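You operate a simulated robot arm through the tools that you are given. There is no shell and no other tool. Be economical: measure what you need, move in short steps, check, and stop when the job is done.

Carry out the task below with a simulated robot arm. There is one attempt and no reset: what you move stays moved.

TASK
Fetch the brass bushing from the top of the beige table and set it on the shelf of the grey bench. Then stack the grey can marked "solvent" from the top of the beige table on top of the grey can that says "belt wax". Then put the gold thumb nut on the top of the beige table away on the upper shelf under the stone top. Do these in the order given.
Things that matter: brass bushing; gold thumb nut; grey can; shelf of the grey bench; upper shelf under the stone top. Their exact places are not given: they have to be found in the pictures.

It is judged by the outcome, as a careful person would: the job done as asked, and still so three seconds after it is handed in. It fails if anything else is knocked over, pushed out of place, dropped, spilled or broken.

THE ROBOT
A 7-joint arm with a two-finger parallel gripper on a trunk, on a base that drives. Base frame: it is fixed to the floor where the robot stands at the start and does not move with it; the origin is under the middle of the robot, x ahead of it, y to its left, z up; the surface under the hand at the start is at about z = 800. Readings come in mm, degrees, newtons and seconds.
With the tool pointing down near the work surface it reaches from about 360 to 780 mm from the robot's upright axis, wherever it stands. Its first joint turns from -143.0 to 143.0 degrees. Places, roughly: shelf of the grey bench [500, 1400, 200]; upper shelf under the stone top [4500, 1600, 500]. Payload 3 kg.
The tool frame sits at the grasp point between the pads (the TCP): z along the fingers, y along the line on which they close. The tips reach 30 mm beyond it. Largest opening 110 mm; finger width 20, thickness 10; the body of the gripper, 48 by 112 mm, starts 55 mm behind the TCP.
Orientation is that of the tool frame in the base frame, as [roll, pitch, yaw] about the fixed x, y, z axes, in that order (R = Rz(yaw) Ry(pitch) Rx(roll)). With the fingers straight down and closing along the base's y, the tool's x points along the base's -x, its y along +y and its z along -z.

THE INTERFACE
- The arm moves only by the tool arm_command. Its argument "plan" is a list of rows, each an object (a shift or turn left out is 0, a gripper value left out holds the last) with "xyz": the shift along the base's x, y, z in mm, a list of three; "delta_rot": the turn, a rotation vector about the base's x, y, z in degrees, a list of three; "jaw": the finger opening in mm, from 0 to 110. In form: [{"xyz": [x, y, z], "delta_rot": [wx, wy, wz], "jaw": jaw}, ...]. A call has 1 to 12 rows; each row is the pose to reach, as a shift and turn from the pose commanded when the call began. Rows are played at 5 a second. More than 50 mm and 8.6 degrees between two rows, or a gripper value outside its range, and nothing of the call is played. A pose out of reach is approached as far as the arm can. The call stops where the force on the tool passes 40 N (or 10 N more than at its start, if that is more) or the arm is blocked; 0.2 s more then pass. The fingers move at their own pace (about 153 mm/s each) and stop on an object; they squeeze with about 33 N. The grip force told is the motor's: it shows also when the fingers shut on nothing. Time passes only in rows, and 0.2 s behind the last, so rows that repeat a pose let the fingers close. It gives the time, the measured TCP pose, the force on the tool (base axes), the opening and the grip force at its end, in the units of the frame above (readings bear some noise), with the torque about the TCP (base axes, N m) and any sound that the robot's microphone picked up, and new pictures: "views" is both (left out), scene, wrist or none.
- Cameras (640 x 400 px; columns grow to the right, rows downward): "scene" is now at [626.5, -45.9, 1286.1]; the picture's right is [-0.00, -0.75, 0.66], its down [-0.57, 0.55, 0.62] and it looks along [-0.82, -0.37, -0.43] (base axes); focal length 214 px, centre (320, 200). "wrist" rides on the gripper at [72, 17, -103] in the tool frame; the picture's right is [-0.23, 0.97, 0.00], its down [-0.76, -0.18, -0.62] and it looks along [-0.61, -0.14, 0.78] (tool axes); focal length 222 px, centre (320, 200).
- move_column(by): slides the trunk up (or, below 0, down) by that many mm; the arm and the scene camera ride with it, the base frame stays. It gives what a move gives, with no picture.
- drive_base(legs): drives the robot by 1 to 6 legs, each [ahead, turn to the left] in mm and degrees, along the robot's own axes; the way and the turn of a leg run together, so that a leg with both is an arc; at most 1500 mm and 180 degrees a leg. The arm and the cameras ride along, it lands a little off, and it stops where it bumps. It gives what a move gives, and a new picture of the scene camera.
- aim_head(pan, tilt): turns the head with the scene camera to pan (to the left, within 80 degrees either way) and tilt (down, from -29 to 69), counted from straight ahead of the robot. It gives what a move gives, and a new picture of the scene camera.
- probe_pixels(camera, pixels): for up to 12 pixels [column, row] of the newest picture of that camera ("zoom" is the newest enlarged one), the place [x, y, z] in the base frame of the surface seen there, good to about 3 mm, but the place of the scene camera against the robot may be out by one fixed shift of up to 12 mm in any direction. It takes no simulated time.
- zoom(camera, box): a new picture of the part [left, top, right, bottom] of that camera's present view, enlarged. It takes no simulated time.
- hand_in(): hands the job in; it is judged then, once.

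Go step by step. Measure first, check grasps and placings, and put right what went wrong. The budget is 110 turns and 260 pictures, counting those below and the enlarged ones. Unless the task says otherwise, let go and move clear before handing in, and close with one line.

The tools are called by a JSON object that holds its "fn" and its "kwargs". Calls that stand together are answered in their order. arm_command: Moves the arm, as the interface text tells. Its arguments: {"type":"object","properties":{"plan":{"type":"array"},"views":{"type":"string","enum":["both","scene","wrist","none"]}},"required":["plan"]} The other tools are called the same way: move_column (by) slides the trunk up or down; drive_base (legs) drives the base; aim_head (pan, tilt) turns the head that bears the scene camera; probe_pixels (camera, pixels) gives the place of the surface under pixels of a picture; zoom (camera, box) takes an enlarged picture of a part of a camera's view; hand_in () hands the job in.

At the start:

```text
time_s: 0.0
position: [591.5, 3.3, 1204.7]
ee_rot: [-180.0, 0.1, 179.8]
contact_force: [0.5, -0.4, -0.3]
moment: [-0.02, -0.02, -0.01]
grip_width: 110.1
grasp_force: 0.1
trunk travel left (down, up): [-425.0, 65.0]
robot x, y, heading: [1.2, 19.5, -0.3]
head pan, tilt: [-41.6, 55.3]
```

scene: 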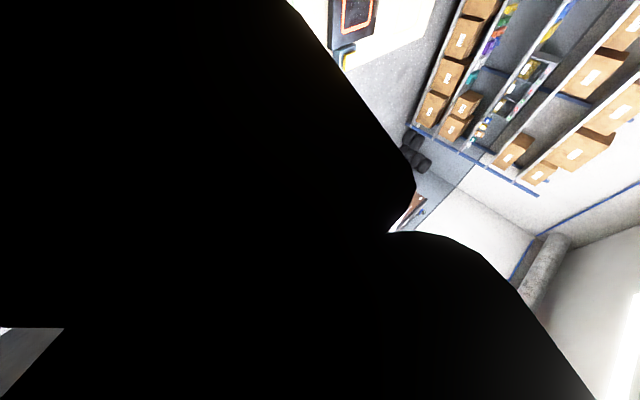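
wrist: 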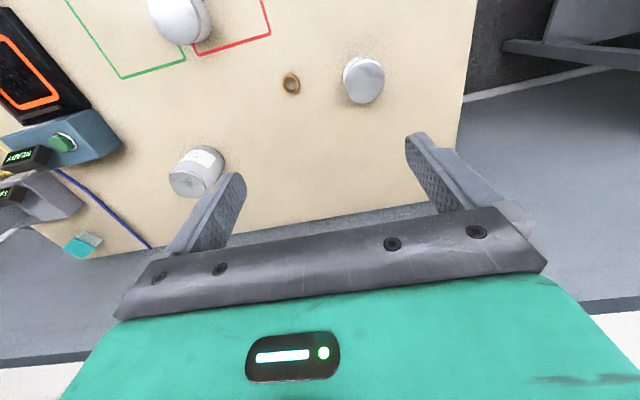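

The scene view is mostly blocked by the robot, while the wrist view shows the beige table with a brass ring (291,83) and several cans. I'll aim the head forward and probe the wrist view.

{"fn": "aim_head", "kwargs": {"pan": 0, "tilt": 40}}

{"fn": "probe_pixels", "kwargs": {"camera": "wrist", "pixels": [[291, 83], [283, 84], [364, 80], [195, 170], [180, 15], [62, 140], [85, 245], [400, 180], [468, 60]]}}

{"fn": "zoom", "kwargs": {"camera": "wrist", "box": [140, 0, 460, 200]}}

```text
time_s: 1.1
position: [591.2, 3.2, 1205.9]
ee_rot: [180.0, -0.1, 179.7]
contact_force: [0.4, 0.5, 0.3]
moment: [-0.01, -0.01, 0.01]
grip_width: 110.1
grasp_force: 0.2
trunk travel left (down, up): [-425.0, 65.0]
robot x, y, heading: [-0.6, 21.2, -0.1]
head pan, tilt: [0.0, 40.0]
```

scene: 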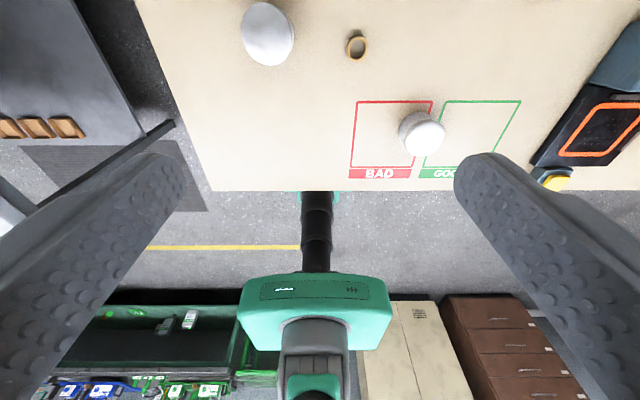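

```text
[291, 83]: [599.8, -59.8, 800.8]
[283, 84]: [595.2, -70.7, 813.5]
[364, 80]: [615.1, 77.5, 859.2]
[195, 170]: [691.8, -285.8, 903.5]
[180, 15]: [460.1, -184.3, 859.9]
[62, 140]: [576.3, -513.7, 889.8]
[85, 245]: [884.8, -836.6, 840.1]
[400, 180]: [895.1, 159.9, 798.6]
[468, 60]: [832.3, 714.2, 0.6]
```

```text
2.00 times, centred on (300, 100) of wrist
```

zoom: 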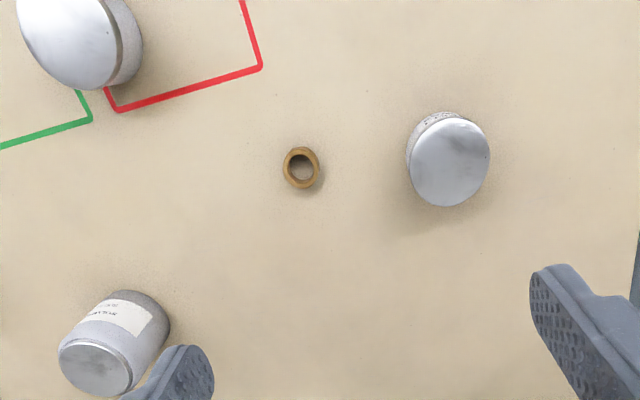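

The pictures have odd viewpoints, so I'll probe several scene pixels and more wrist pixels to understand the geometry.

{"fn": "probe_pixels", "kwargs": {"camera": "scene", "pixels": [[357, 45], [268, 33], [422, 130], [380, 173], [320, 300], [170, 160], [480, 170], [318, 230], [150, 246], [480, 350], [140, 330], [60, 128]]}}

{"fn": "probe_pixels", "kwargs": {"camera": "wrist", "pixels": [[188, 184], [210, 155], [205, 165], [178, 192], [364, 80], [350, 65], [215, 190], [40, 90]]}}

{"fn": "aim_head", "kwargs": {"pan": 0, "tilt": 10}}

```text
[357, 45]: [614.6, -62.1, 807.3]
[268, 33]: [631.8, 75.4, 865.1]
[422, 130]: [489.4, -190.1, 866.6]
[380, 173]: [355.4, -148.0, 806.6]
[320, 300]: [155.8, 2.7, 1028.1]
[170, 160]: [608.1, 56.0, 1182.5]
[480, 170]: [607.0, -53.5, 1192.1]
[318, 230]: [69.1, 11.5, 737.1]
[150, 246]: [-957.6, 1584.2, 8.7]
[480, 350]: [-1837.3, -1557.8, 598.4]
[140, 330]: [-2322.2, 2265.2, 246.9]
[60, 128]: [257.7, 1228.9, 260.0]
```

```text
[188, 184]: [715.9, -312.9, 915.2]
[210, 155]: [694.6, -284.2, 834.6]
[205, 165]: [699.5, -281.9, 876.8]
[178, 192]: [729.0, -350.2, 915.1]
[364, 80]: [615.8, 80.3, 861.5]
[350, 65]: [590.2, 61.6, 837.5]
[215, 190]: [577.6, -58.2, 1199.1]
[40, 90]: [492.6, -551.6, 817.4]
```

```text
time_s: 2.0
position: [589.7, 3.1, 1204.5]
ee_rot: [-180.0, 0.0, 179.7]
contact_force: [-0.9, -0.6, 0.0]
moment: [0.0, 0.01, 0.02]
grip_width: 110.0
grasp_force: 0.0
trunk travel left (down, up): [-425.0, 65.0]
robot x, y, heading: [3.9, 18.4, -0.2]
head pan, tilt: [0.0, 10.0]
```

scene: 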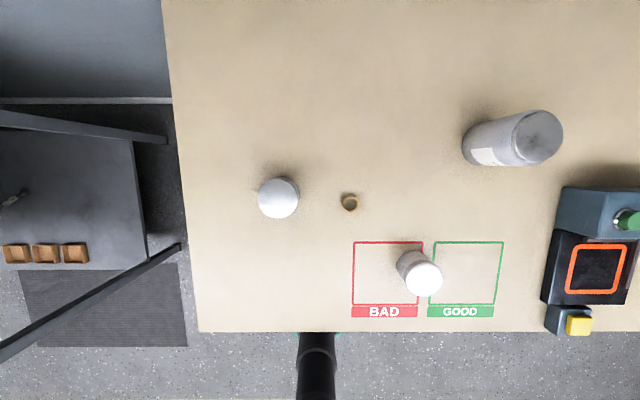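

The scene camera hangs over the table looking down; cans sit at about (618,78), (465,-187) and (715,-305), with the bushing at about (600,-60). Now I'll read the labels and look further forward.

{"fn": "zoom", "kwargs": {"camera": "scene", "box": [440, 90, 600, 190]}}

{"fn": "zoom", "kwargs": {"camera": "wrist", "box": [150, 135, 246, 195]}}

{"fn": "zoom", "kwargs": {"camera": "scene", "box": [0, 100, 320, 300]}}

{"fn": "aim_head", "kwargs": {"pan": 0, "tilt": -29}}

{"fn": "aim_head", "kwargs": {"pan": 60, "tilt": -10}}

{"fn": "aim_head", "kwargs": {"pan": -60, "tilt": -10}}

```text
4.00 times, centred on (520, 140) of scene
```

zoom: 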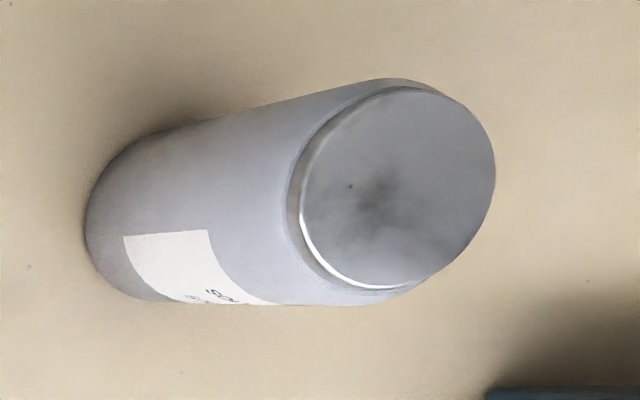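

```text
6.67 times, centred on (198, 165) of wrist
```

zoom: 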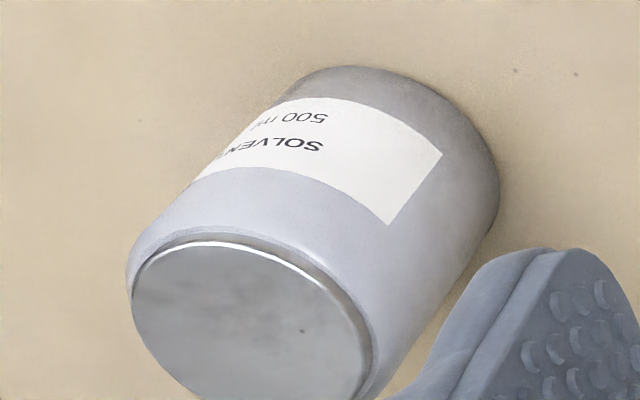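

```text
2.00 times, centred on (160, 200) of scene
```

zoom: 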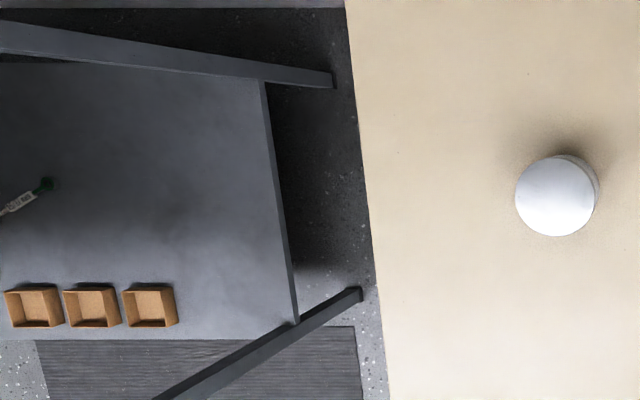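

```text
time_s: 3.1
position: [591.4, 4.4, 1204.5]
ee_rot: [-180.0, 0.0, 179.7]
contact_force: [0.1, 0.6, 0.0]
moment: [-0.02, -0.03, -0.02]
grip_width: 110.0
grasp_force: 0.0
trunk travel left (down, up): [-425.0, 65.0]
robot x, y, heading: [2.7, 18.5, 0.1]
head pan, tilt: [0.0, -28.6]
```

scene: 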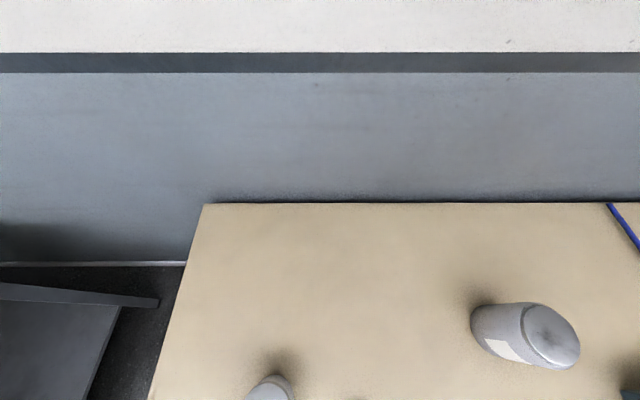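

```text
time_s: 4.4
position: [590.9, 4.5, 1203.2]
ee_rot: [-180.0, 0.1, 179.7]
contact_force: [-0.2, -1.2, -0.7]
moment: [-0.02, 0.02, -0.05]
grip_width: 110.3
grasp_force: 0.0
trunk travel left (down, up): [-425.0, 65.0]
robot x, y, heading: [-0.4, 18.7, -0.0]
head pan, tilt: [60.0, -10.0]
```

scene: 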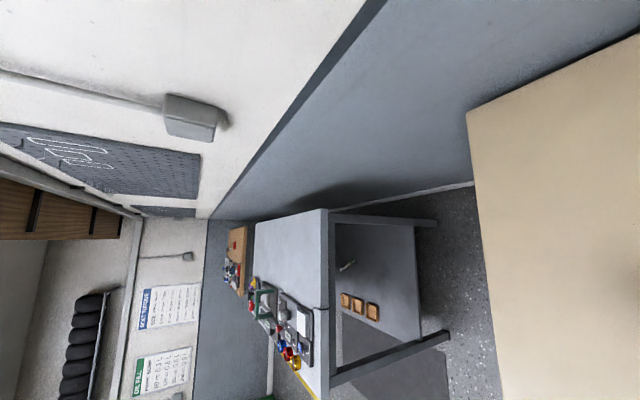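

```text
time_s: 6.4
position: [591.2, 4.1, 1204.7]
ee_rot: [-180.0, 0.0, 179.8]
contact_force: [-0.8, -0.5, 0.5]
moment: [0.0, 0.0, 0.01]
grip_width: 110.1
grasp_force: 0.0
trunk travel left (down, up): [-425.0, 65.0]
robot x, y, heading: [-0.2, 17.6, 0.1]
head pan, tilt: [-60.0, -10.0]
```

scene: 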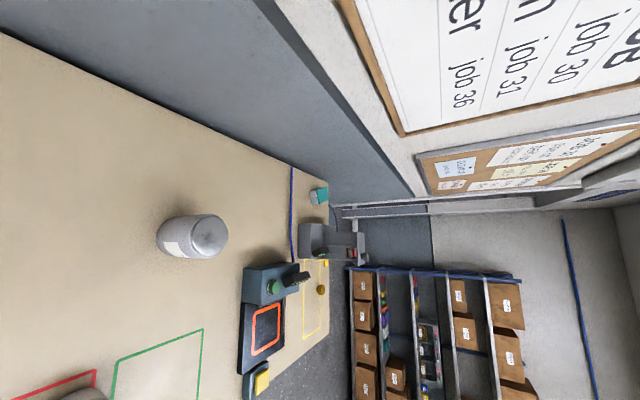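

The solvent can is the tall one at about (715,-305), and the gold thumb nut is at (321,290). I'll probe these and zoom in on the nut.

{"fn": "probe_pixels", "kwargs": {"camera": "scene", "pixels": [[321, 290], [321, 286], [268, 335], [310, 335], [300, 245], [208, 237], [325, 195], [292, 210], [328, 215], [280, 375]]}}

{"fn": "zoom", "kwargs": {"camera": "scene", "box": [220, 160, 380, 400]}}

{"fn": "aim_head", "kwargs": {"pan": 60, "tilt": 5}}

{"fn": "zoom", "kwargs": {"camera": "scene", "box": [220, 120, 540, 320]}}

```text
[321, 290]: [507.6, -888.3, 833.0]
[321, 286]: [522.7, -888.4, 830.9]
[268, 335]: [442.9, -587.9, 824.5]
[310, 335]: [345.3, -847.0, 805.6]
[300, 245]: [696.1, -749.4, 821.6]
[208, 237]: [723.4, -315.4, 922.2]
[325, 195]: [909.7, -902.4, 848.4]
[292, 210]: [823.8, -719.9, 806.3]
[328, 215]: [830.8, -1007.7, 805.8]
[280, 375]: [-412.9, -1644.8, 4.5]
```

```text
1.67 times, centred on (300, 280) of scene
```

zoom: 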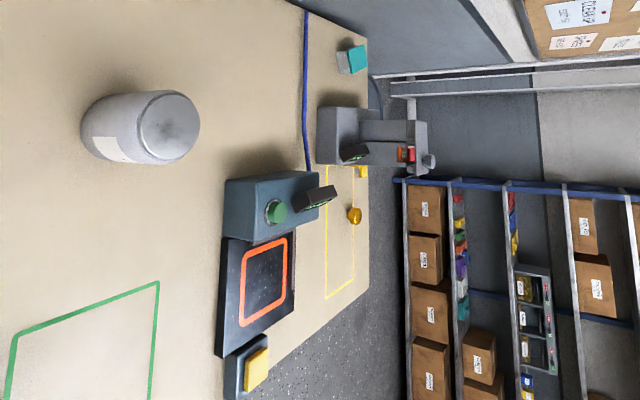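

```text
time_s: 8.4
position: [590.0, 4.2, 1206.0]
ee_rot: [180.0, 0.0, 179.7]
contact_force: [-0.1, -0.5, 0.7]
moment: [0.03, -0.02, 0.01]
grip_width: 109.8
grasp_force: 0.0
trunk travel left (down, up): [-425.0, 65.0]
robot x, y, heading: [2.1, 18.3, -0.3]
head pan, tilt: [60.0, 5.0]
```

scene: 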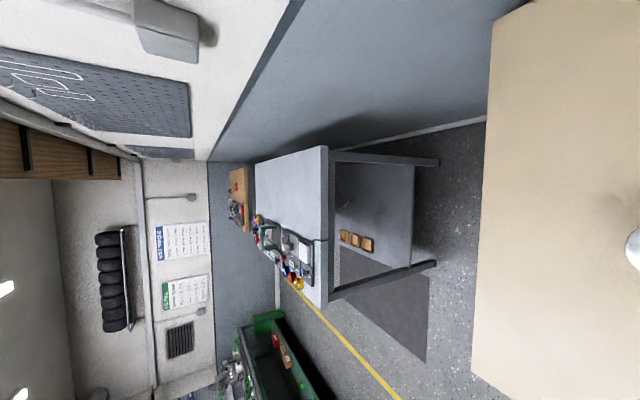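

```text
2.00 times, centred on (380, 220) of scene
```

zoom: 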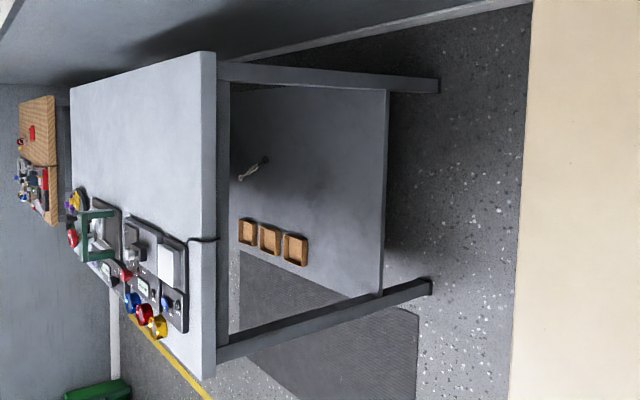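

I'll probe the bench's key points: the top, legs, shelf corners, trays and cord.

{"fn": "probe_pixels", "kwargs": {"camera": "zoom", "pixels": [[380, 105], [375, 290], [330, 180], [300, 130], [296, 250], [252, 235], [265, 160], [207, 60], [207, 370], [222, 220], [425, 290], [430, 85]]}}

{"fn": "probe_pixels", "kwargs": {"camera": "scene", "pixels": [[404, 266], [340, 250], [345, 248], [372, 260], [330, 290], [300, 200], [270, 250], [430, 300], [430, 350], [337, 280]]}}

```text
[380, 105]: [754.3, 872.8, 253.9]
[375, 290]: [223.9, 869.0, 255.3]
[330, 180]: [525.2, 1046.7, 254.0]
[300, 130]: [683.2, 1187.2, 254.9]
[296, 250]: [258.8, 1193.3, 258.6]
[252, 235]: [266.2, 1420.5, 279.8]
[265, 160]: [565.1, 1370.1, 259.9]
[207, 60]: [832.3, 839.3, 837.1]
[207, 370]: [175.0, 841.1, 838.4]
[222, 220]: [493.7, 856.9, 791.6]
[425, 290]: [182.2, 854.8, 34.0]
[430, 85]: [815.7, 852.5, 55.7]
```

```text
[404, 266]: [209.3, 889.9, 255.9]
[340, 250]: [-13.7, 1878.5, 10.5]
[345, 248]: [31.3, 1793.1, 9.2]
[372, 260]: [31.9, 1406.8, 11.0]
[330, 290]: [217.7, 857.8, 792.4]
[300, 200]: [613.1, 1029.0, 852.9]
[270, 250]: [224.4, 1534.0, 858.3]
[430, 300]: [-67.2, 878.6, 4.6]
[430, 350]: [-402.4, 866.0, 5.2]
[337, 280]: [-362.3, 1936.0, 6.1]
```

The bench shelf is at z≈250, open from the -x side, with the bench top's underside at about 790. First I'll move above the bushing at about (600,-60) with the jaw at 70 and check with the wrist camera.

{"fn": "arm_command", "kwargs": {"plan": [{"xyz": [3, -20, -40], "jaw": 70}, {"xyz": [6, -40, -85]}, {"xyz": [9, -63, -130]}, {"xyz": [9, -63, -175]}, {"xyz": [9, -63, -220]}, {"xyz": [9, -63, -265]}, {"xyz": [9, -63, -300]}], "views": "wrist"}}

```text
refused: row 3 steps farther than a row can; nothing moved
```

Row 3's step was slightly too long, so I'll use smaller steps.

{"fn": "arm_command", "kwargs": {"plan": [{"xyz": [3, -20, -40], "jaw": 70}, {"xyz": [6, -40, -80]}, {"xyz": [9, -60, -120]}, {"xyz": [9, -63, -165]}, {"xyz": [9, -63, -210]}, {"xyz": [9, -63, -255]}, {"xyz": [9, -63, -300]}], "views": "wrist"}}

```text
time_s: 10.0
position: [598.9, -59.2, 905.7]
ee_rot: [180.0, 0.1, 179.7]
contact_force: [-0.3, 0.4, -0.3]
moment: [-0.02, -0.03, -0.01]
grip_width: 70.1
grasp_force: 0.2
trunk travel left (down, up): [-425.0, 65.0]
robot x, y, heading: [1.8, 15.9, -0.0]
head pan, tilt: [60.0, 5.0]
```

wrist: 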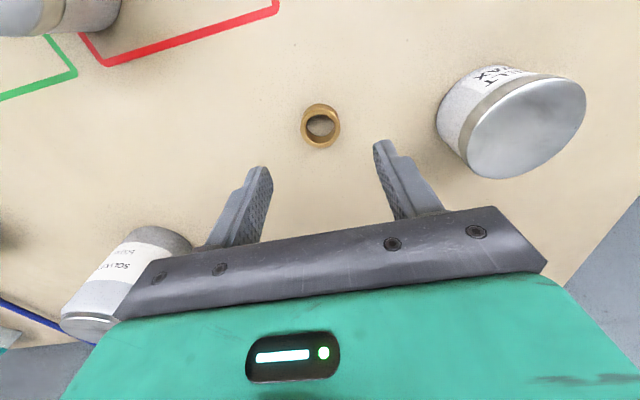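

The bushing is at (321,125) and the right-hand can's label ends in "..AX". I'll zoom in and probe the ring edges.

{"fn": "zoom", "kwargs": {"camera": "wrist", "box": [430, 50, 590, 150]}}

{"fn": "zoom", "kwargs": {"camera": "wrist", "box": [280, 85, 360, 165]}}

{"fn": "probe_pixels", "kwargs": {"camera": "wrist", "pixels": [[321, 107], [304, 125], [338, 125], [321, 143], [320, 122], [285, 125], [320, 146]]}}

```text
4.00 times, centred on (510, 100) of wrist
```

zoom: 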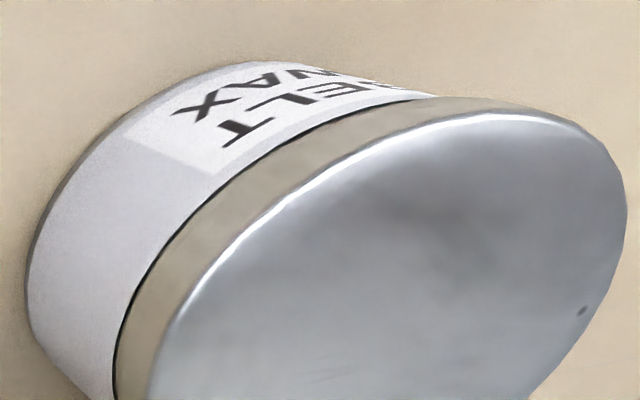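

```text
5.00 times, centred on (320, 125) of wrist
```

zoom: 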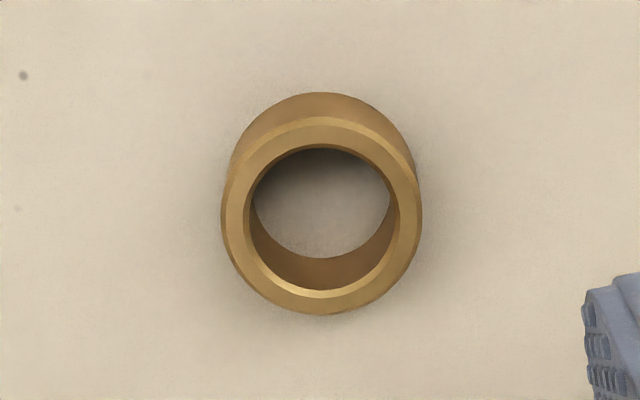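

```text
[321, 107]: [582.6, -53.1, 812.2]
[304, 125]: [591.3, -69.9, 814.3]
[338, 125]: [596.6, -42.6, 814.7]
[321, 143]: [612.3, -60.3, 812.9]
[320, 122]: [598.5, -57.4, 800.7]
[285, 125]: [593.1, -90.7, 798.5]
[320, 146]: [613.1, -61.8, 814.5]
```

The belt wax can is confirmed at about (617,79). The bushing's centre is about (596,-57) with its top at z 814, so I'll descend until the tips are at about z 804 and close.

{"fn": "arm_command", "kwargs": {"plan": [{"xyz": [-3, 2, -35]}, {"xyz": [-3, 2, -60]}, {"xyz": [-3, 2, -72]}, {"xyz": [-3, 2, -72], "jaw": 0}, {"xyz": [-3, 2, -72]}, {"xyz": [-3, 2, -72]}], "views": "wrist"}}

```text
time_s: 11.4
position: [595.4, -55.5, 833.5]
ee_rot: [-179.9, -0.2, 179.7]
contact_force: [0.6, -0.3, 0.0]
moment: [-0.01, 0.0, 0.01]
grip_width: 34.6
grasp_force: 33.2
trunk travel left (down, up): [-425.0, 65.0]
robot x, y, heading: [-1.6, 21.7, -0.4]
head pan, tilt: [60.0, 5.0]
```

wrist: 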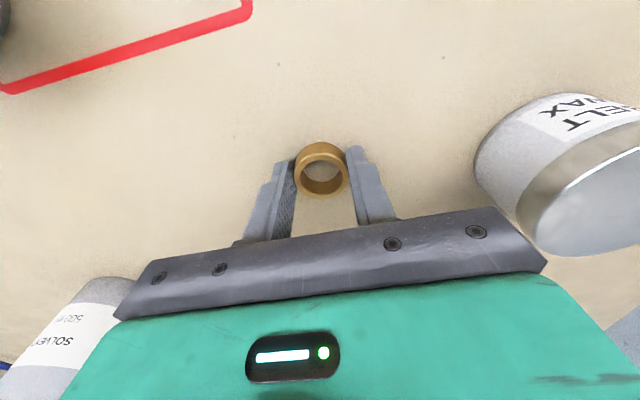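

The bushing is held, with the grip at 34.6 mm and 33 N. I'll lift it and then back away.

{"fn": "arm_command", "kwargs": {"plan": [{"xyz": [-3, 2, 20]}, {"xyz": [-3, 2, 60]}, {"xyz": [-3, 2, 105]}, {"xyz": [-3, 2, 150]}, {"xyz": [-3, 2, 195]}, {"xyz": [-3, 2, 240]}], "views": "wrist"}}

{"fn": "drive_base", "kwargs": {"legs": [[-800, 0], [0, 90]]}}

```text
time_s: 12.8
position: [592.5, -55.6, 1069.5]
ee_rot: [-179.9, -0.2, 179.8]
contact_force: [1.1, -0.6, -0.9]
moment: [-0.01, 0.04, -0.03]
grip_width: 34.6
grasp_force: 33.3
trunk travel left (down, up): [-425.0, 65.0]
robot x, y, heading: [-0.9, 16.5, 0.4]
head pan, tilt: [60.0, 5.0]
```

wrist: 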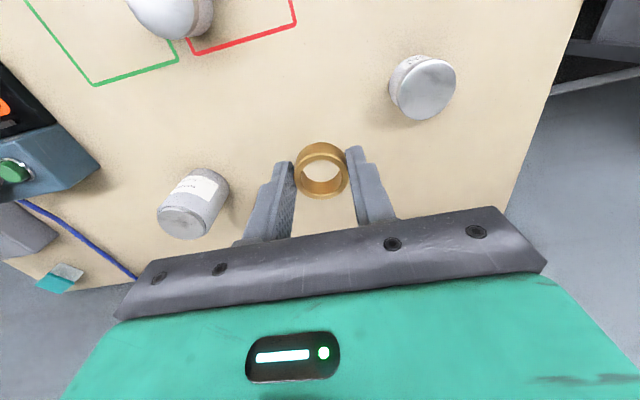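

```text
time_s: 21.1
position: [-716.5, 609.7, 1071.4]
ee_rot: [179.9, -0.1, -92.3]
contact_force: [4.9, -1.5, 0.0]
moment: [0.07, 0.36, -0.08]
grip_width: 34.5
grasp_force: 33.4
trunk travel left (down, up): [-425.0, 65.0]
robot x, y, heading: [-743.1, 18.6, 89.0]
head pan, tilt: [60.0, 5.0]
```

scene: 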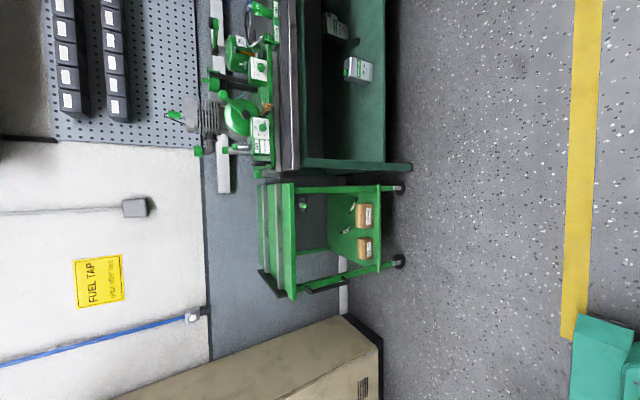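

The robot is now at (-743,19) facing +y. I'll look ahead before driving on.

{"fn": "aim_head", "kwargs": {"pan": 0, "tilt": -20}}

```text
time_s: 22.4
position: [-717.2, 609.9, 1072.3]
ee_rot: [-180.0, -0.1, -92.2]
contact_force: [0.3, 0.2, -0.5]
moment: [0.01, 0.0, -0.01]
grip_width: 34.3
grasp_force: 33.0
trunk travel left (down, up): [-425.0, 65.0]
robot x, y, heading: [-742.3, 19.6, 88.8]
head pan, tilt: [0.0, -20.0]
```

scene: 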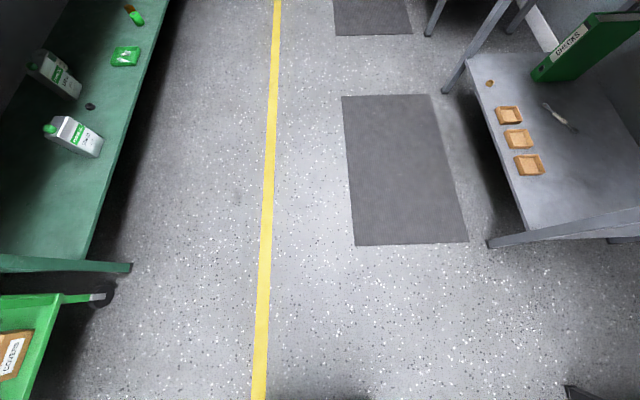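

The corridor is clear, and the shelf shows three trays, a tool, a binder and a small brass piece at (490,83). I'll probe for a free spot.

{"fn": "probe_pixels", "kwargs": {"camera": "scene", "pixels": [[490, 83], [508, 115], [517, 139], [528, 164], [525, 225], [470, 68], [535, 195], [560, 118], [490, 243], [505, 160], [555, 195], [445, 93]]}}

{"fn": "zoom", "kwargs": {"camera": "scene", "box": [400, 40, 640, 260]}}

```text
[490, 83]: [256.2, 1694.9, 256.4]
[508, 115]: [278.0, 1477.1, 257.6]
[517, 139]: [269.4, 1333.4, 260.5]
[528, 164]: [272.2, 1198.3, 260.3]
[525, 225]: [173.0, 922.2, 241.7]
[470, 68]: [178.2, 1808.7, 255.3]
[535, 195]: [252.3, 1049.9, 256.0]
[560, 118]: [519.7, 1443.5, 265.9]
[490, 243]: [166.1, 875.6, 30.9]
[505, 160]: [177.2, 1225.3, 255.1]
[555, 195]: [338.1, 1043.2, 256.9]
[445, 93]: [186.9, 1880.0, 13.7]
```

```text
1.82 times, centred on (520, 150) of scene
```

zoom: 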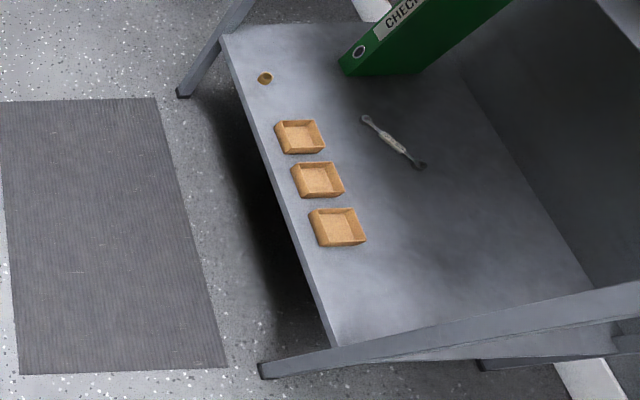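

There's a clear spot on the shelf at about (265,1050), where the front edge is at x≈175. I'll drive up to y≈1100 and turn to face the bench.

{"fn": "drive_base", "kwargs": {"legs": [[1080, 0], [0, -89]]}}

```text
time_s: 31.9
position: [-135.1, 1102.7, 1070.9]
ee_rot: [-179.9, 0.0, -179.4]
contact_force: [1.0, 4.7, -1.1]
moment: [-0.43, 0.01, 0.06]
grip_width: 34.2
grasp_force: 32.6
trunk travel left (down, up): [-425.0, 65.0]
robot x, y, heading: [-730.4, 1166.4, 0.7]
head pan, tilt: [0.0, -20.0]
```

scene: 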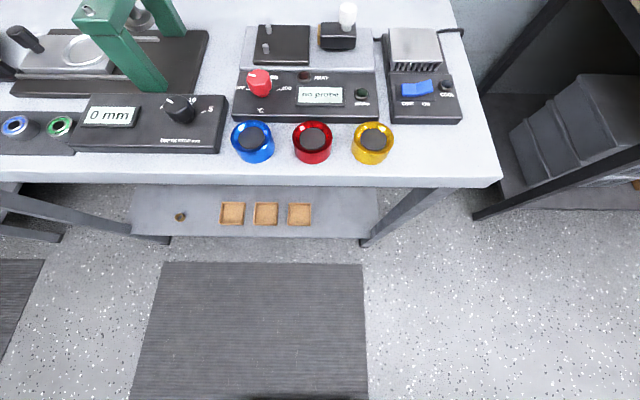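

The robot is at (-730,1166) and the bench is ahead. I'll lower the trunk by 220, then lower the arm in free space before driving in.

{"fn": "move_column", "kwargs": {"by": -220}}

{"fn": "arm_command", "kwargs": {"plan": [{"xyz": [0, -10, -45]}, {"xyz": [0, -20, -90]}, {"xyz": [0, -30, -135]}, {"xyz": [0, -40, -180]}, {"xyz": [0, -50, -225]}, {"xyz": [0, -60, -270]}, {"xyz": [0, -70, -315]}, {"xyz": [0, -75, -360]}, {"xyz": [0, -75, -405]}, {"xyz": [0, -75, -450]}, {"xyz": [0, -75, -490]}], "views": "both"}}

```text
time_s: 34.2
position: [-134.4, 1101.9, 852.3]
ee_rot: [-180.0, -0.1, -179.4]
contact_force: [0.2, 0.1, 0.1]
moment: [-0.02, 0.02, -0.02]
grip_width: 32.7
grasp_force: 32.9
trunk travel left (down, up): [-205.0, 285.0]
robot x, y, heading: [-727.5, 1165.8, 0.6]
head pan, tilt: [0.0, -20.0]
```

```text
time_s: 36.6
position: [-134.5, 1025.2, 359.7]
ee_rot: [-180.0, -0.2, -179.3]
contact_force: [1.3, 0.2, -0.4]
moment: [0.0, 0.01, -0.03]
grip_width: 32.7
grasp_force: 32.9
trunk travel left (down, up): [-205.0, 285.0]
robot x, y, heading: [-728.9, 1167.6, 1.1]
head pan, tilt: [0.0, -20.0]
```

scene: 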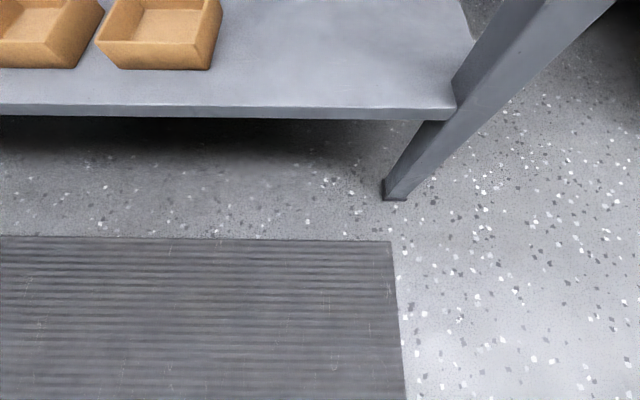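
wrist: 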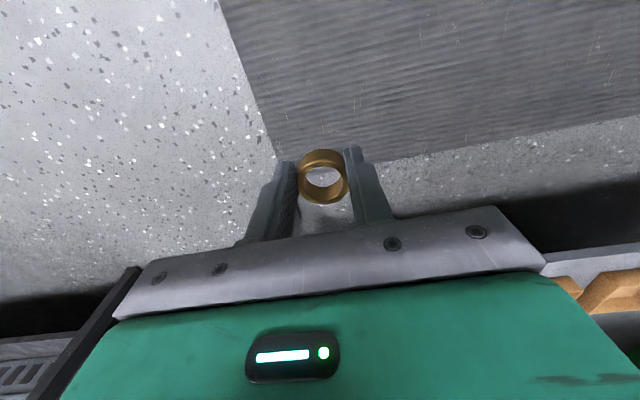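

Everything is clear, but the grip width went from 34.6 to 32.7. I'll check the bushing in the fingers.

{"fn": "zoom", "kwargs": {"camera": "wrist", "box": [260, 130, 390, 220]}}

{"fn": "probe_pixels", "kwargs": {"camera": "scene", "pixels": [[250, 80], [150, 60], [400, 85], [430, 100], [200, 102], [395, 190], [230, 40]]}}

{"fn": "probe_pixels", "kwargs": {"camera": "wrist", "pixels": [[322, 152], [301, 178], [346, 178], [323, 202], [312, 155], [335, 198]]}}

```text
4.44 times, centred on (325, 175) of wrist
```

zoom: 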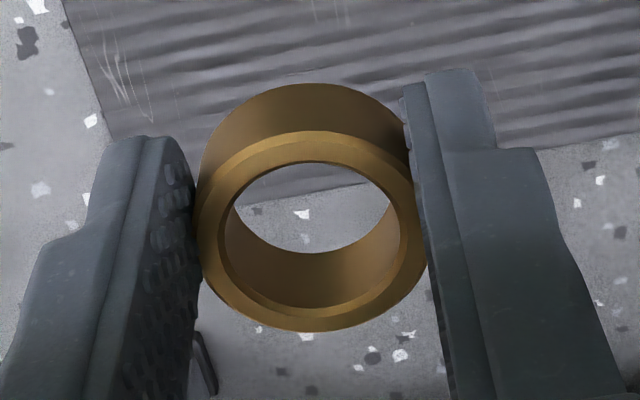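

```text
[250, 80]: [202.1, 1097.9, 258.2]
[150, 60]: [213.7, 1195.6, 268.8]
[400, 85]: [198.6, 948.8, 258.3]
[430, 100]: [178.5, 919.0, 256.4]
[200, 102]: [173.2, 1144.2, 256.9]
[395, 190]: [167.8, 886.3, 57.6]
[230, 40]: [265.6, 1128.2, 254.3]
```

```text
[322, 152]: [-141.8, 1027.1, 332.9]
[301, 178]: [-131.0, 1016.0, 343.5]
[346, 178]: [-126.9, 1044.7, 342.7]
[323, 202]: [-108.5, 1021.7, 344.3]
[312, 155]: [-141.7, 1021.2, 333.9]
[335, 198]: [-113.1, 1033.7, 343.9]
```

The bushing is still held, slightly off-centre. I'll drive in slowly in two legs.

{"fn": "drive_base", "kwargs": {"legs": [[190, 0], [190, 0]]}}

{"fn": "arm_command", "kwargs": {"plan": [{"xyz": [0, 0, 0]}], "views": "wrist"}}

```text
time_s: 39.2
position: [172.1, 1027.8, 315.7]
ee_rot: [179.3, -5.7, 179.7]
contact_force: [-2.6, 1.6, -1.2]
moment: [-0.11, -0.22, 0.05]
grip_width: 32.5
grasp_force: 33.1
trunk travel left (down, up): [-205.0, 285.0]
robot x, y, heading: [-385.9, 1171.3, 0.1]
head pan, tilt: [0.0, -20.0]
stopped in leg 2: the robot was blocked; the commanded pose is now the measured one
```

scene: 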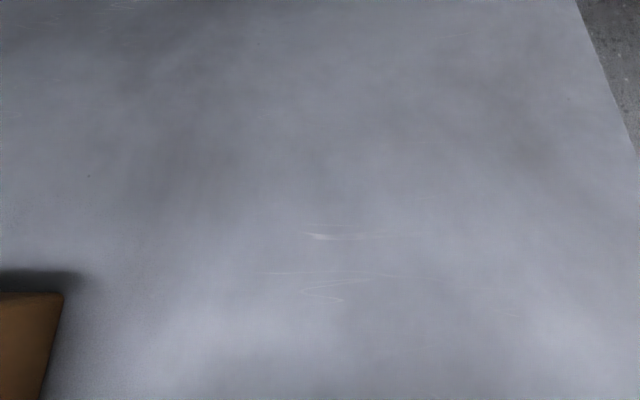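

```text
time_s: 39.6
position: [162.6, 1030.7, 316.0]
ee_rot: [179.3, -5.9, 179.9]
contact_force: [0.8, -0.4, -0.4]
moment: [0.01, 0.02, -0.02]
grip_width: 32.8
grasp_force: 33.2
trunk travel left (down, up): [-205.0, 285.0]
robot x, y, heading: [-386.3, 1171.2, 0.1]
head pan, tilt: [0.0, -20.0]
```

wrist: 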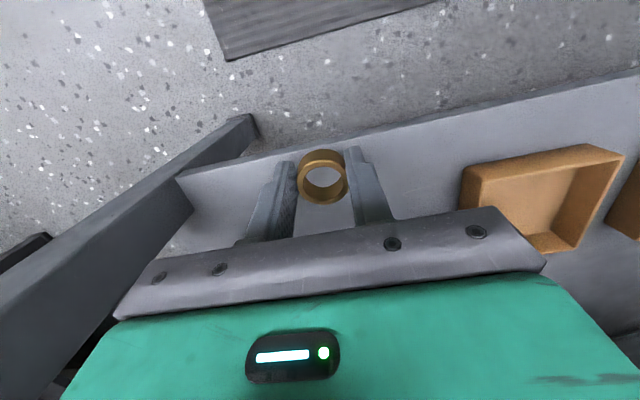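

The drive was blocked at x≈-386, probably because the forearm above the hand met the bench top's edge. I'll back off, check nothing was disturbed, and re-pose with the trunk lower.

{"fn": "drive_base", "kwargs": {"legs": [[-330, 0]]}}

{"fn": "aim_head", "kwargs": {"pan": 0, "tilt": -29}}

{"fn": "arm_command", "kwargs": {"plan": [{"xyz": [0, 0, 50]}, {"xyz": [0, 0, 100], "delta_rot": [0, 0, 0]}, {"xyz": [0, 0, 150]}, {"xyz": [0, 0, 200]}, {"xyz": [0, 0, 250]}], "views": "scene"}}

```text
time_s: 41.8
position: [-151.7, 1021.4, 330.4]
ee_rot: [179.5, -4.2, 179.4]
contact_force: [-0.7, 0.2, -0.2]
moment: [0.01, -0.05, -0.03]
grip_width: 32.1
grasp_force: 33.3
trunk travel left (down, up): [-205.0, 285.0]
robot x, y, heading: [-720.6, 1169.6, 0.0]
head pan, tilt: [0.0, -20.0]
```

scene: 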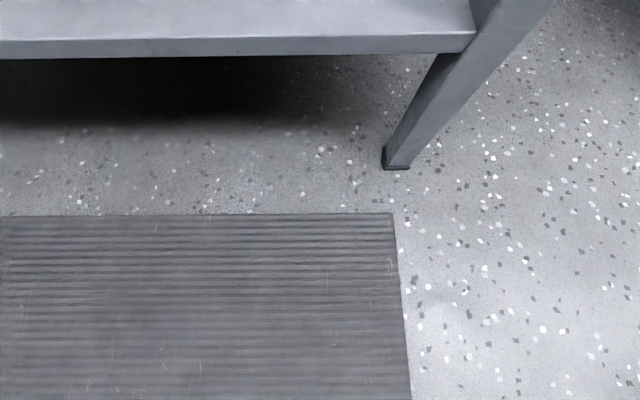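

```text
time_s: 42.5
position: [-152.5, 1021.3, 330.5]
ee_rot: [179.5, -4.2, 179.4]
contact_force: [-0.4, 0.2, 0.4]
moment: [0.0, -0.03, 0.0]
grip_width: 32.5
grasp_force: 32.8
trunk travel left (down, up): [-205.0, 285.0]
robot x, y, heading: [-723.3, 1171.4, -0.0]
head pan, tilt: [0.0, -28.6]
```

scene: 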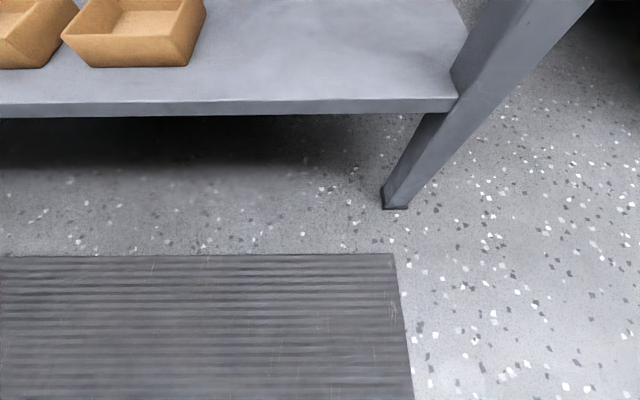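

```text
time_s: 43.6
position: [-150.4, 1022.9, 579.8]
ee_rot: [179.4, -4.3, 179.4]
contact_force: [0.1, -0.5, -1.5]
moment: [-0.02, 0.03, -0.01]
grip_width: 32.6
grasp_force: 33.0
trunk travel left (down, up): [-205.0, 285.0]
robot x, y, heading: [-721.0, 1170.1, 0.2]
head pan, tilt: [0.0, -28.6]
```

scene: 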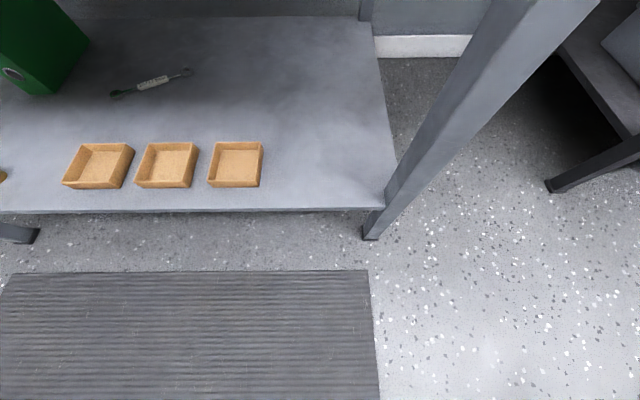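

Nothing on the shelf has moved. I'll lower the trunk further, straighten the tilt, then look back at my own arm.

{"fn": "move_column", "kwargs": {"by": -200}}

{"fn": "arm_command", "kwargs": {"plan": [{"xyz": [0, 0, 0], "delta_rot": [0, -4.2, 0]}, {"xyz": [0, 0, -15], "delta_rot": [0, -4.2, 0]}], "views": "none"}}

{"fn": "aim_head", "kwargs": {"pan": 0, "tilt": 65}}

{"fn": "probe_pixels", "kwargs": {"camera": "scene", "pixels": [[320, 100], [320, 160], [320, 200], [320, 240], [320, 280], [320, 320], [320, 360], [320, 390], [250, 300], [390, 300], [250, 380], [390, 380]]}}

```text
time_s: 45.8
position: [-150.9, 1023.0, 379.5]
ee_rot: [179.5, -4.2, 179.4]
contact_force: [0.0, -0.3, -1.1]
moment: [0.03, 0.01, 0.0]
grip_width: 32.6
grasp_force: 33.1
trunk travel left (down, up): [-5.0, 485.0]
robot x, y, heading: [-722.1, 1171.7, 0.2]
head pan, tilt: [0.0, -28.6]
```

```text
time_s: 46.4
position: [-151.8, 1023.9, 363.8]
ee_rot: [179.3, 0.0, 179.4]
contact_force: [0.4, 0.0, -0.8]
moment: [-0.04, -0.02, 0.02]
grip_width: 32.8
grasp_force: 32.4
trunk travel left (down, up): [-5.0, 485.0]
robot x, y, heading: [-721.2, 1167.5, -0.0]
head pan, tilt: [0.0, -28.6]
```

```text
time_s: 48.1
position: [-150.7, 1023.6, 363.6]
ee_rot: [179.3, -0.1, 179.3]
contact_force: [-1.1, 0.4, 0.4]
moment: [0.0, 0.01, 0.01]
grip_width: 32.4
grasp_force: 32.7
trunk travel left (down, up): [-5.0, 485.0]
robot x, y, heading: [-720.0, 1170.2, 0.3]
head pan, tilt: [0.0, 65.0]
```

scene: 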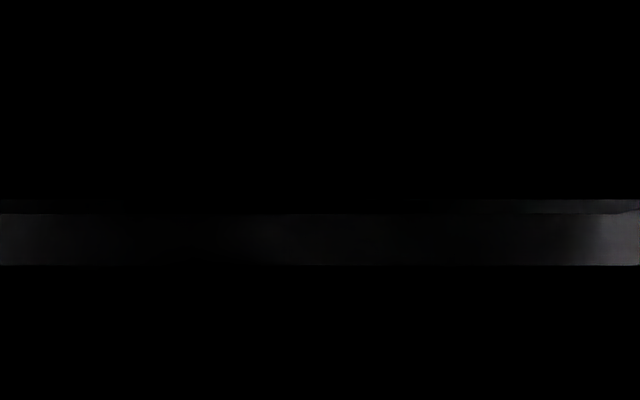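

```text
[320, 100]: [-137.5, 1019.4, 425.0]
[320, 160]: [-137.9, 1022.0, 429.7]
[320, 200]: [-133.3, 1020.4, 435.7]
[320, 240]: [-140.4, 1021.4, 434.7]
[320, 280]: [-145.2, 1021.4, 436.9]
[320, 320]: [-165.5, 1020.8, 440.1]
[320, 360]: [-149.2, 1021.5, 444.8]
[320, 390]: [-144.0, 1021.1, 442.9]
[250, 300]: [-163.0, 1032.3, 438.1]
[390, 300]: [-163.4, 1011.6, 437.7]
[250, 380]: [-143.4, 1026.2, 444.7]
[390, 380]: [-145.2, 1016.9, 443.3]
```

The scene camera sits on the hand, so there's no self-view. I'll drive to about x=-500 and extend the arm under the bench top with its force guard, where the arm is flatter.

{"fn": "drive_base", "kwargs": {"legs": [[210, 0]]}}

{"fn": "arm_command", "kwargs": {"plan": [{"xyz": [40, 0, 0]}, {"xyz": [80, 0, 0]}, {"xyz": [115, 0, 0]}], "views": "wrist"}}

```text
time_s: 49.8
position: [65.1, 1024.5, 363.9]
ee_rot: [179.4, 0.0, 179.4]
contact_force: [-0.1, 0.1, -0.5]
moment: [0.01, 0.04, 0.01]
grip_width: 32.5
grasp_force: 32.6
trunk travel left (down, up): [-5.0, 485.0]
robot x, y, heading: [-498.3, 1166.9, -0.1]
head pan, tilt: [0.0, 65.0]
```

scene: 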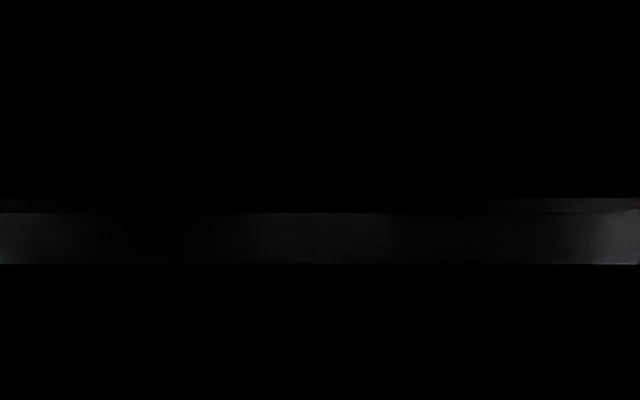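

```text
time_s: 50.6
position: [179.5, 1026.3, 363.9]
ee_rot: [179.5, 0.0, 179.5]
contact_force: [-0.9, 0.0, -0.3]
moment: [-0.05, 0.01, -0.01]
grip_width: 32.3
grasp_force: 33.1
trunk travel left (down, up): [-5.0, 485.0]
robot x, y, heading: [-501.6, 1170.0, 0.3]
head pan, tilt: [0.0, 65.0]
```

wrist: 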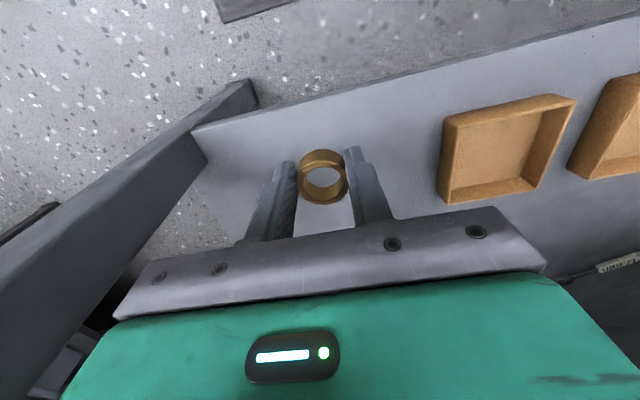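

There was no contact. I'll extend another 60 mm and probe the shelf height with the wrist camera.

{"fn": "arm_command", "kwargs": {"plan": [{"xyz": [30, 0, 0]}, {"xyz": [60, 0, 0]}, {"xyz": [60, 0, -30]}], "views": "wrist"}}

{"fn": "probe_pixels", "kwargs": {"camera": "wrist", "pixels": [[323, 178], [270, 150], [390, 150], [240, 170], [323, 140], [420, 200], [322, 152], [323, 202]]}}

```text
time_s: 51.4
position: [239.3, 1024.0, 332.8]
ee_rot: [179.3, 0.0, 179.4]
contact_force: [0.6, 0.1, -0.2]
moment: [-0.01, 0.01, -0.04]
grip_width: 32.5
grasp_force: 32.9
trunk travel left (down, up): [-5.0, 485.0]
robot x, y, heading: [-503.7, 1169.9, -0.1]
head pan, tilt: [0.0, 65.0]
```

wrist: 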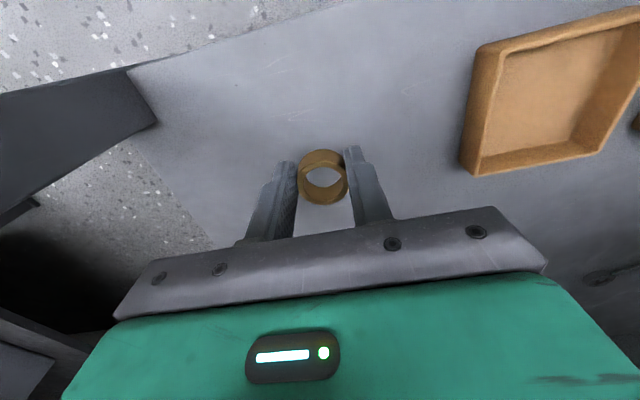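

```text
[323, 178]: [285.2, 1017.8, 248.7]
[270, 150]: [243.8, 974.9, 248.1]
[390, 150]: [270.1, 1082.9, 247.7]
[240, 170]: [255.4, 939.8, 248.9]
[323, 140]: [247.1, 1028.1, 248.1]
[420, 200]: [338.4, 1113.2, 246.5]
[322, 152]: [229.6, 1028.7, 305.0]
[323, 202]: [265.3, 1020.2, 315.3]
```

The shelf is at z≈248, so the TCP should be at about 283. I'll lower to 284 and read the force.

{"fn": "arm_command", "kwargs": {"plan": [{"xyz": [0, 0, -25]}, {"xyz": [0, 0, -40]}, {"xyz": [0, 0, -47]}, {"xyz": [0, 0, -49]}], "views": "wrist"}}

{"fn": "zoom", "kwargs": {"camera": "wrist", "box": [260, 130, 390, 220]}}

```text
time_s: 52.4
position: [238.2, 1025.1, 284.3]
ee_rot: [179.4, -0.1, 179.4]
contact_force: [-0.5, 0.5, -0.3]
moment: [-0.01, 0.03, 0.0]
grip_width: 32.6
grasp_force: 32.8
trunk travel left (down, up): [-5.0, 485.0]
robot x, y, heading: [-502.9, 1170.1, -0.1]
head pan, tilt: [0.0, 65.0]
```

wrist: 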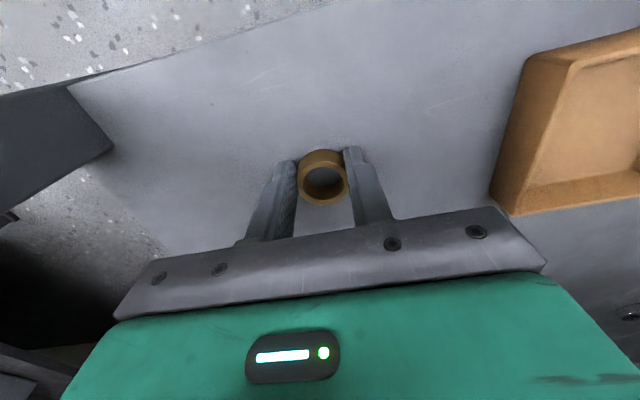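

```text
4.44 times, centred on (325, 175) of wrist
```

zoom: 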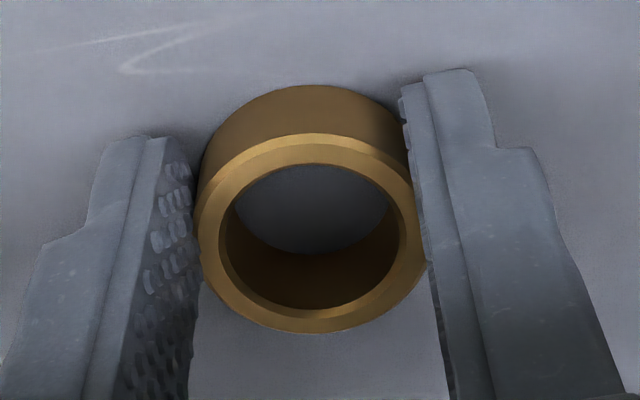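

Almost down with no contact yet. I'll creep down 1 mm at a time.

{"fn": "arm_command", "kwargs": {"plan": [{"xyz": [0, 0, -1]}, {"xyz": [0, 0, -2]}, {"xyz": [0, 0, -2]}], "views": "none"}}

```text
time_s: 53.2
position: [239.4, 1024.1, 283.3]
ee_rot: [179.4, -0.1, 179.4]
contact_force: [0.1, -0.7, -0.7]
moment: [-0.01, 0.01, -0.02]
grip_width: 32.3
grasp_force: 32.9
trunk travel left (down, up): [-5.0, 485.0]
robot x, y, heading: [-503.2, 1171.8, 0.1]
head pan, tilt: [0.0, 65.0]
```

{"fn": "arm_command", "kwargs": {"plan": [{"xyz": [0, 0, -1]}, {"xyz": [0, 0, -2]}, {"xyz": [0, 0, -2]}], "views": "wrist"}}

{"fn": "zoom", "kwargs": {"camera": "wrist", "box": [260, 130, 390, 220]}}

```text
time_s: 54.0
position: [239.4, 1025.2, 283.5]
ee_rot: [179.5, 0.1, 179.4]
contact_force: [-2.5, 2.2, 10.6]
moment: [-0.12, 0.02, -0.02]
grip_width: 32.6
grasp_force: 32.9
trunk travel left (down, up): [-5.0, 485.0]
robot x, y, heading: [-499.6, 1169.0, 0.1]
head pan, tilt: [0.0, 65.0]
```

wrist: 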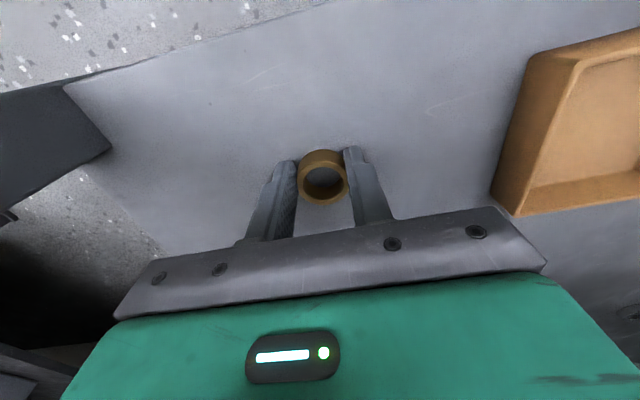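

```text
4.44 times, centred on (325, 175) of wrist
```

zoom: 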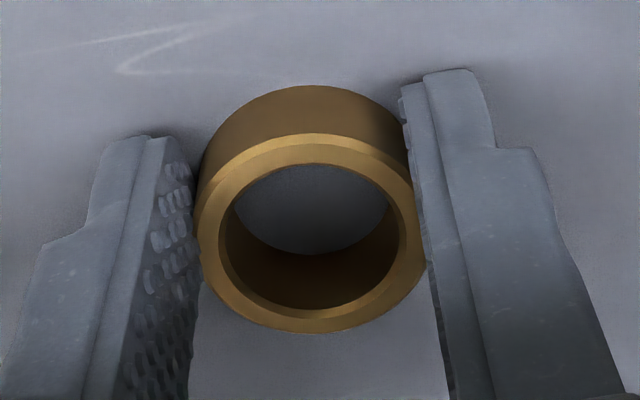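

Contact is at 10.6 N, so the bushing rests on the shelf. I'll open the jaw and rise.

{"fn": "arm_command", "kwargs": {"plan": [{"xyz": [0, 0, 0], "jaw": 60}, {"xyz": [0, 0, 0]}, {"xyz": [0, 0, 20]}, {"xyz": [0, 0, 50]}, {"xyz": [0, 0, 80]}], "views": "wrist"}}

{"fn": "zoom", "kwargs": {"camera": "wrist", "box": [240, 70, 400, 220]}}

```text
time_s: 55.2
position: [238.7, 1026.2, 362.5]
ee_rot: [179.4, 0.1, 179.5]
contact_force: [-0.1, -0.5, -1.0]
moment: [0.0, -0.03, -0.01]
grip_width: 60.0
grasp_force: 0.1
trunk travel left (down, up): [-5.0, 485.0]
robot x, y, heading: [-502.4, 1168.5, 0.1]
head pan, tilt: [0.0, 65.0]
```

wrist: 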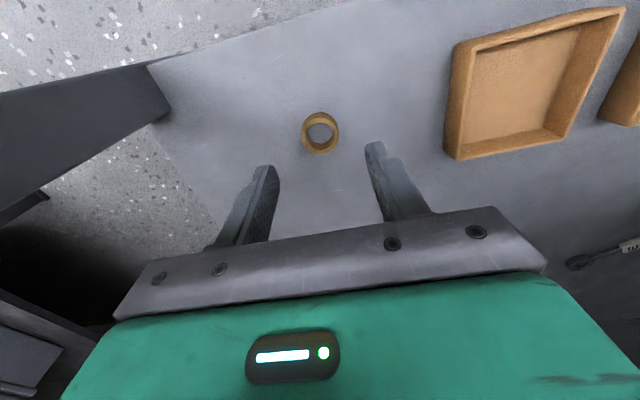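

```text
2.67 times, centred on (320, 145) of wrist
```

zoom: 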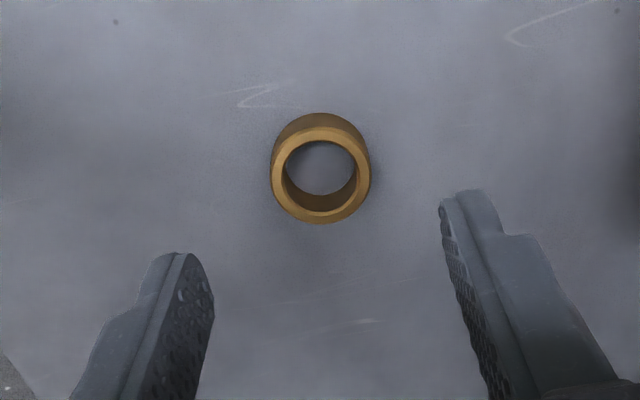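

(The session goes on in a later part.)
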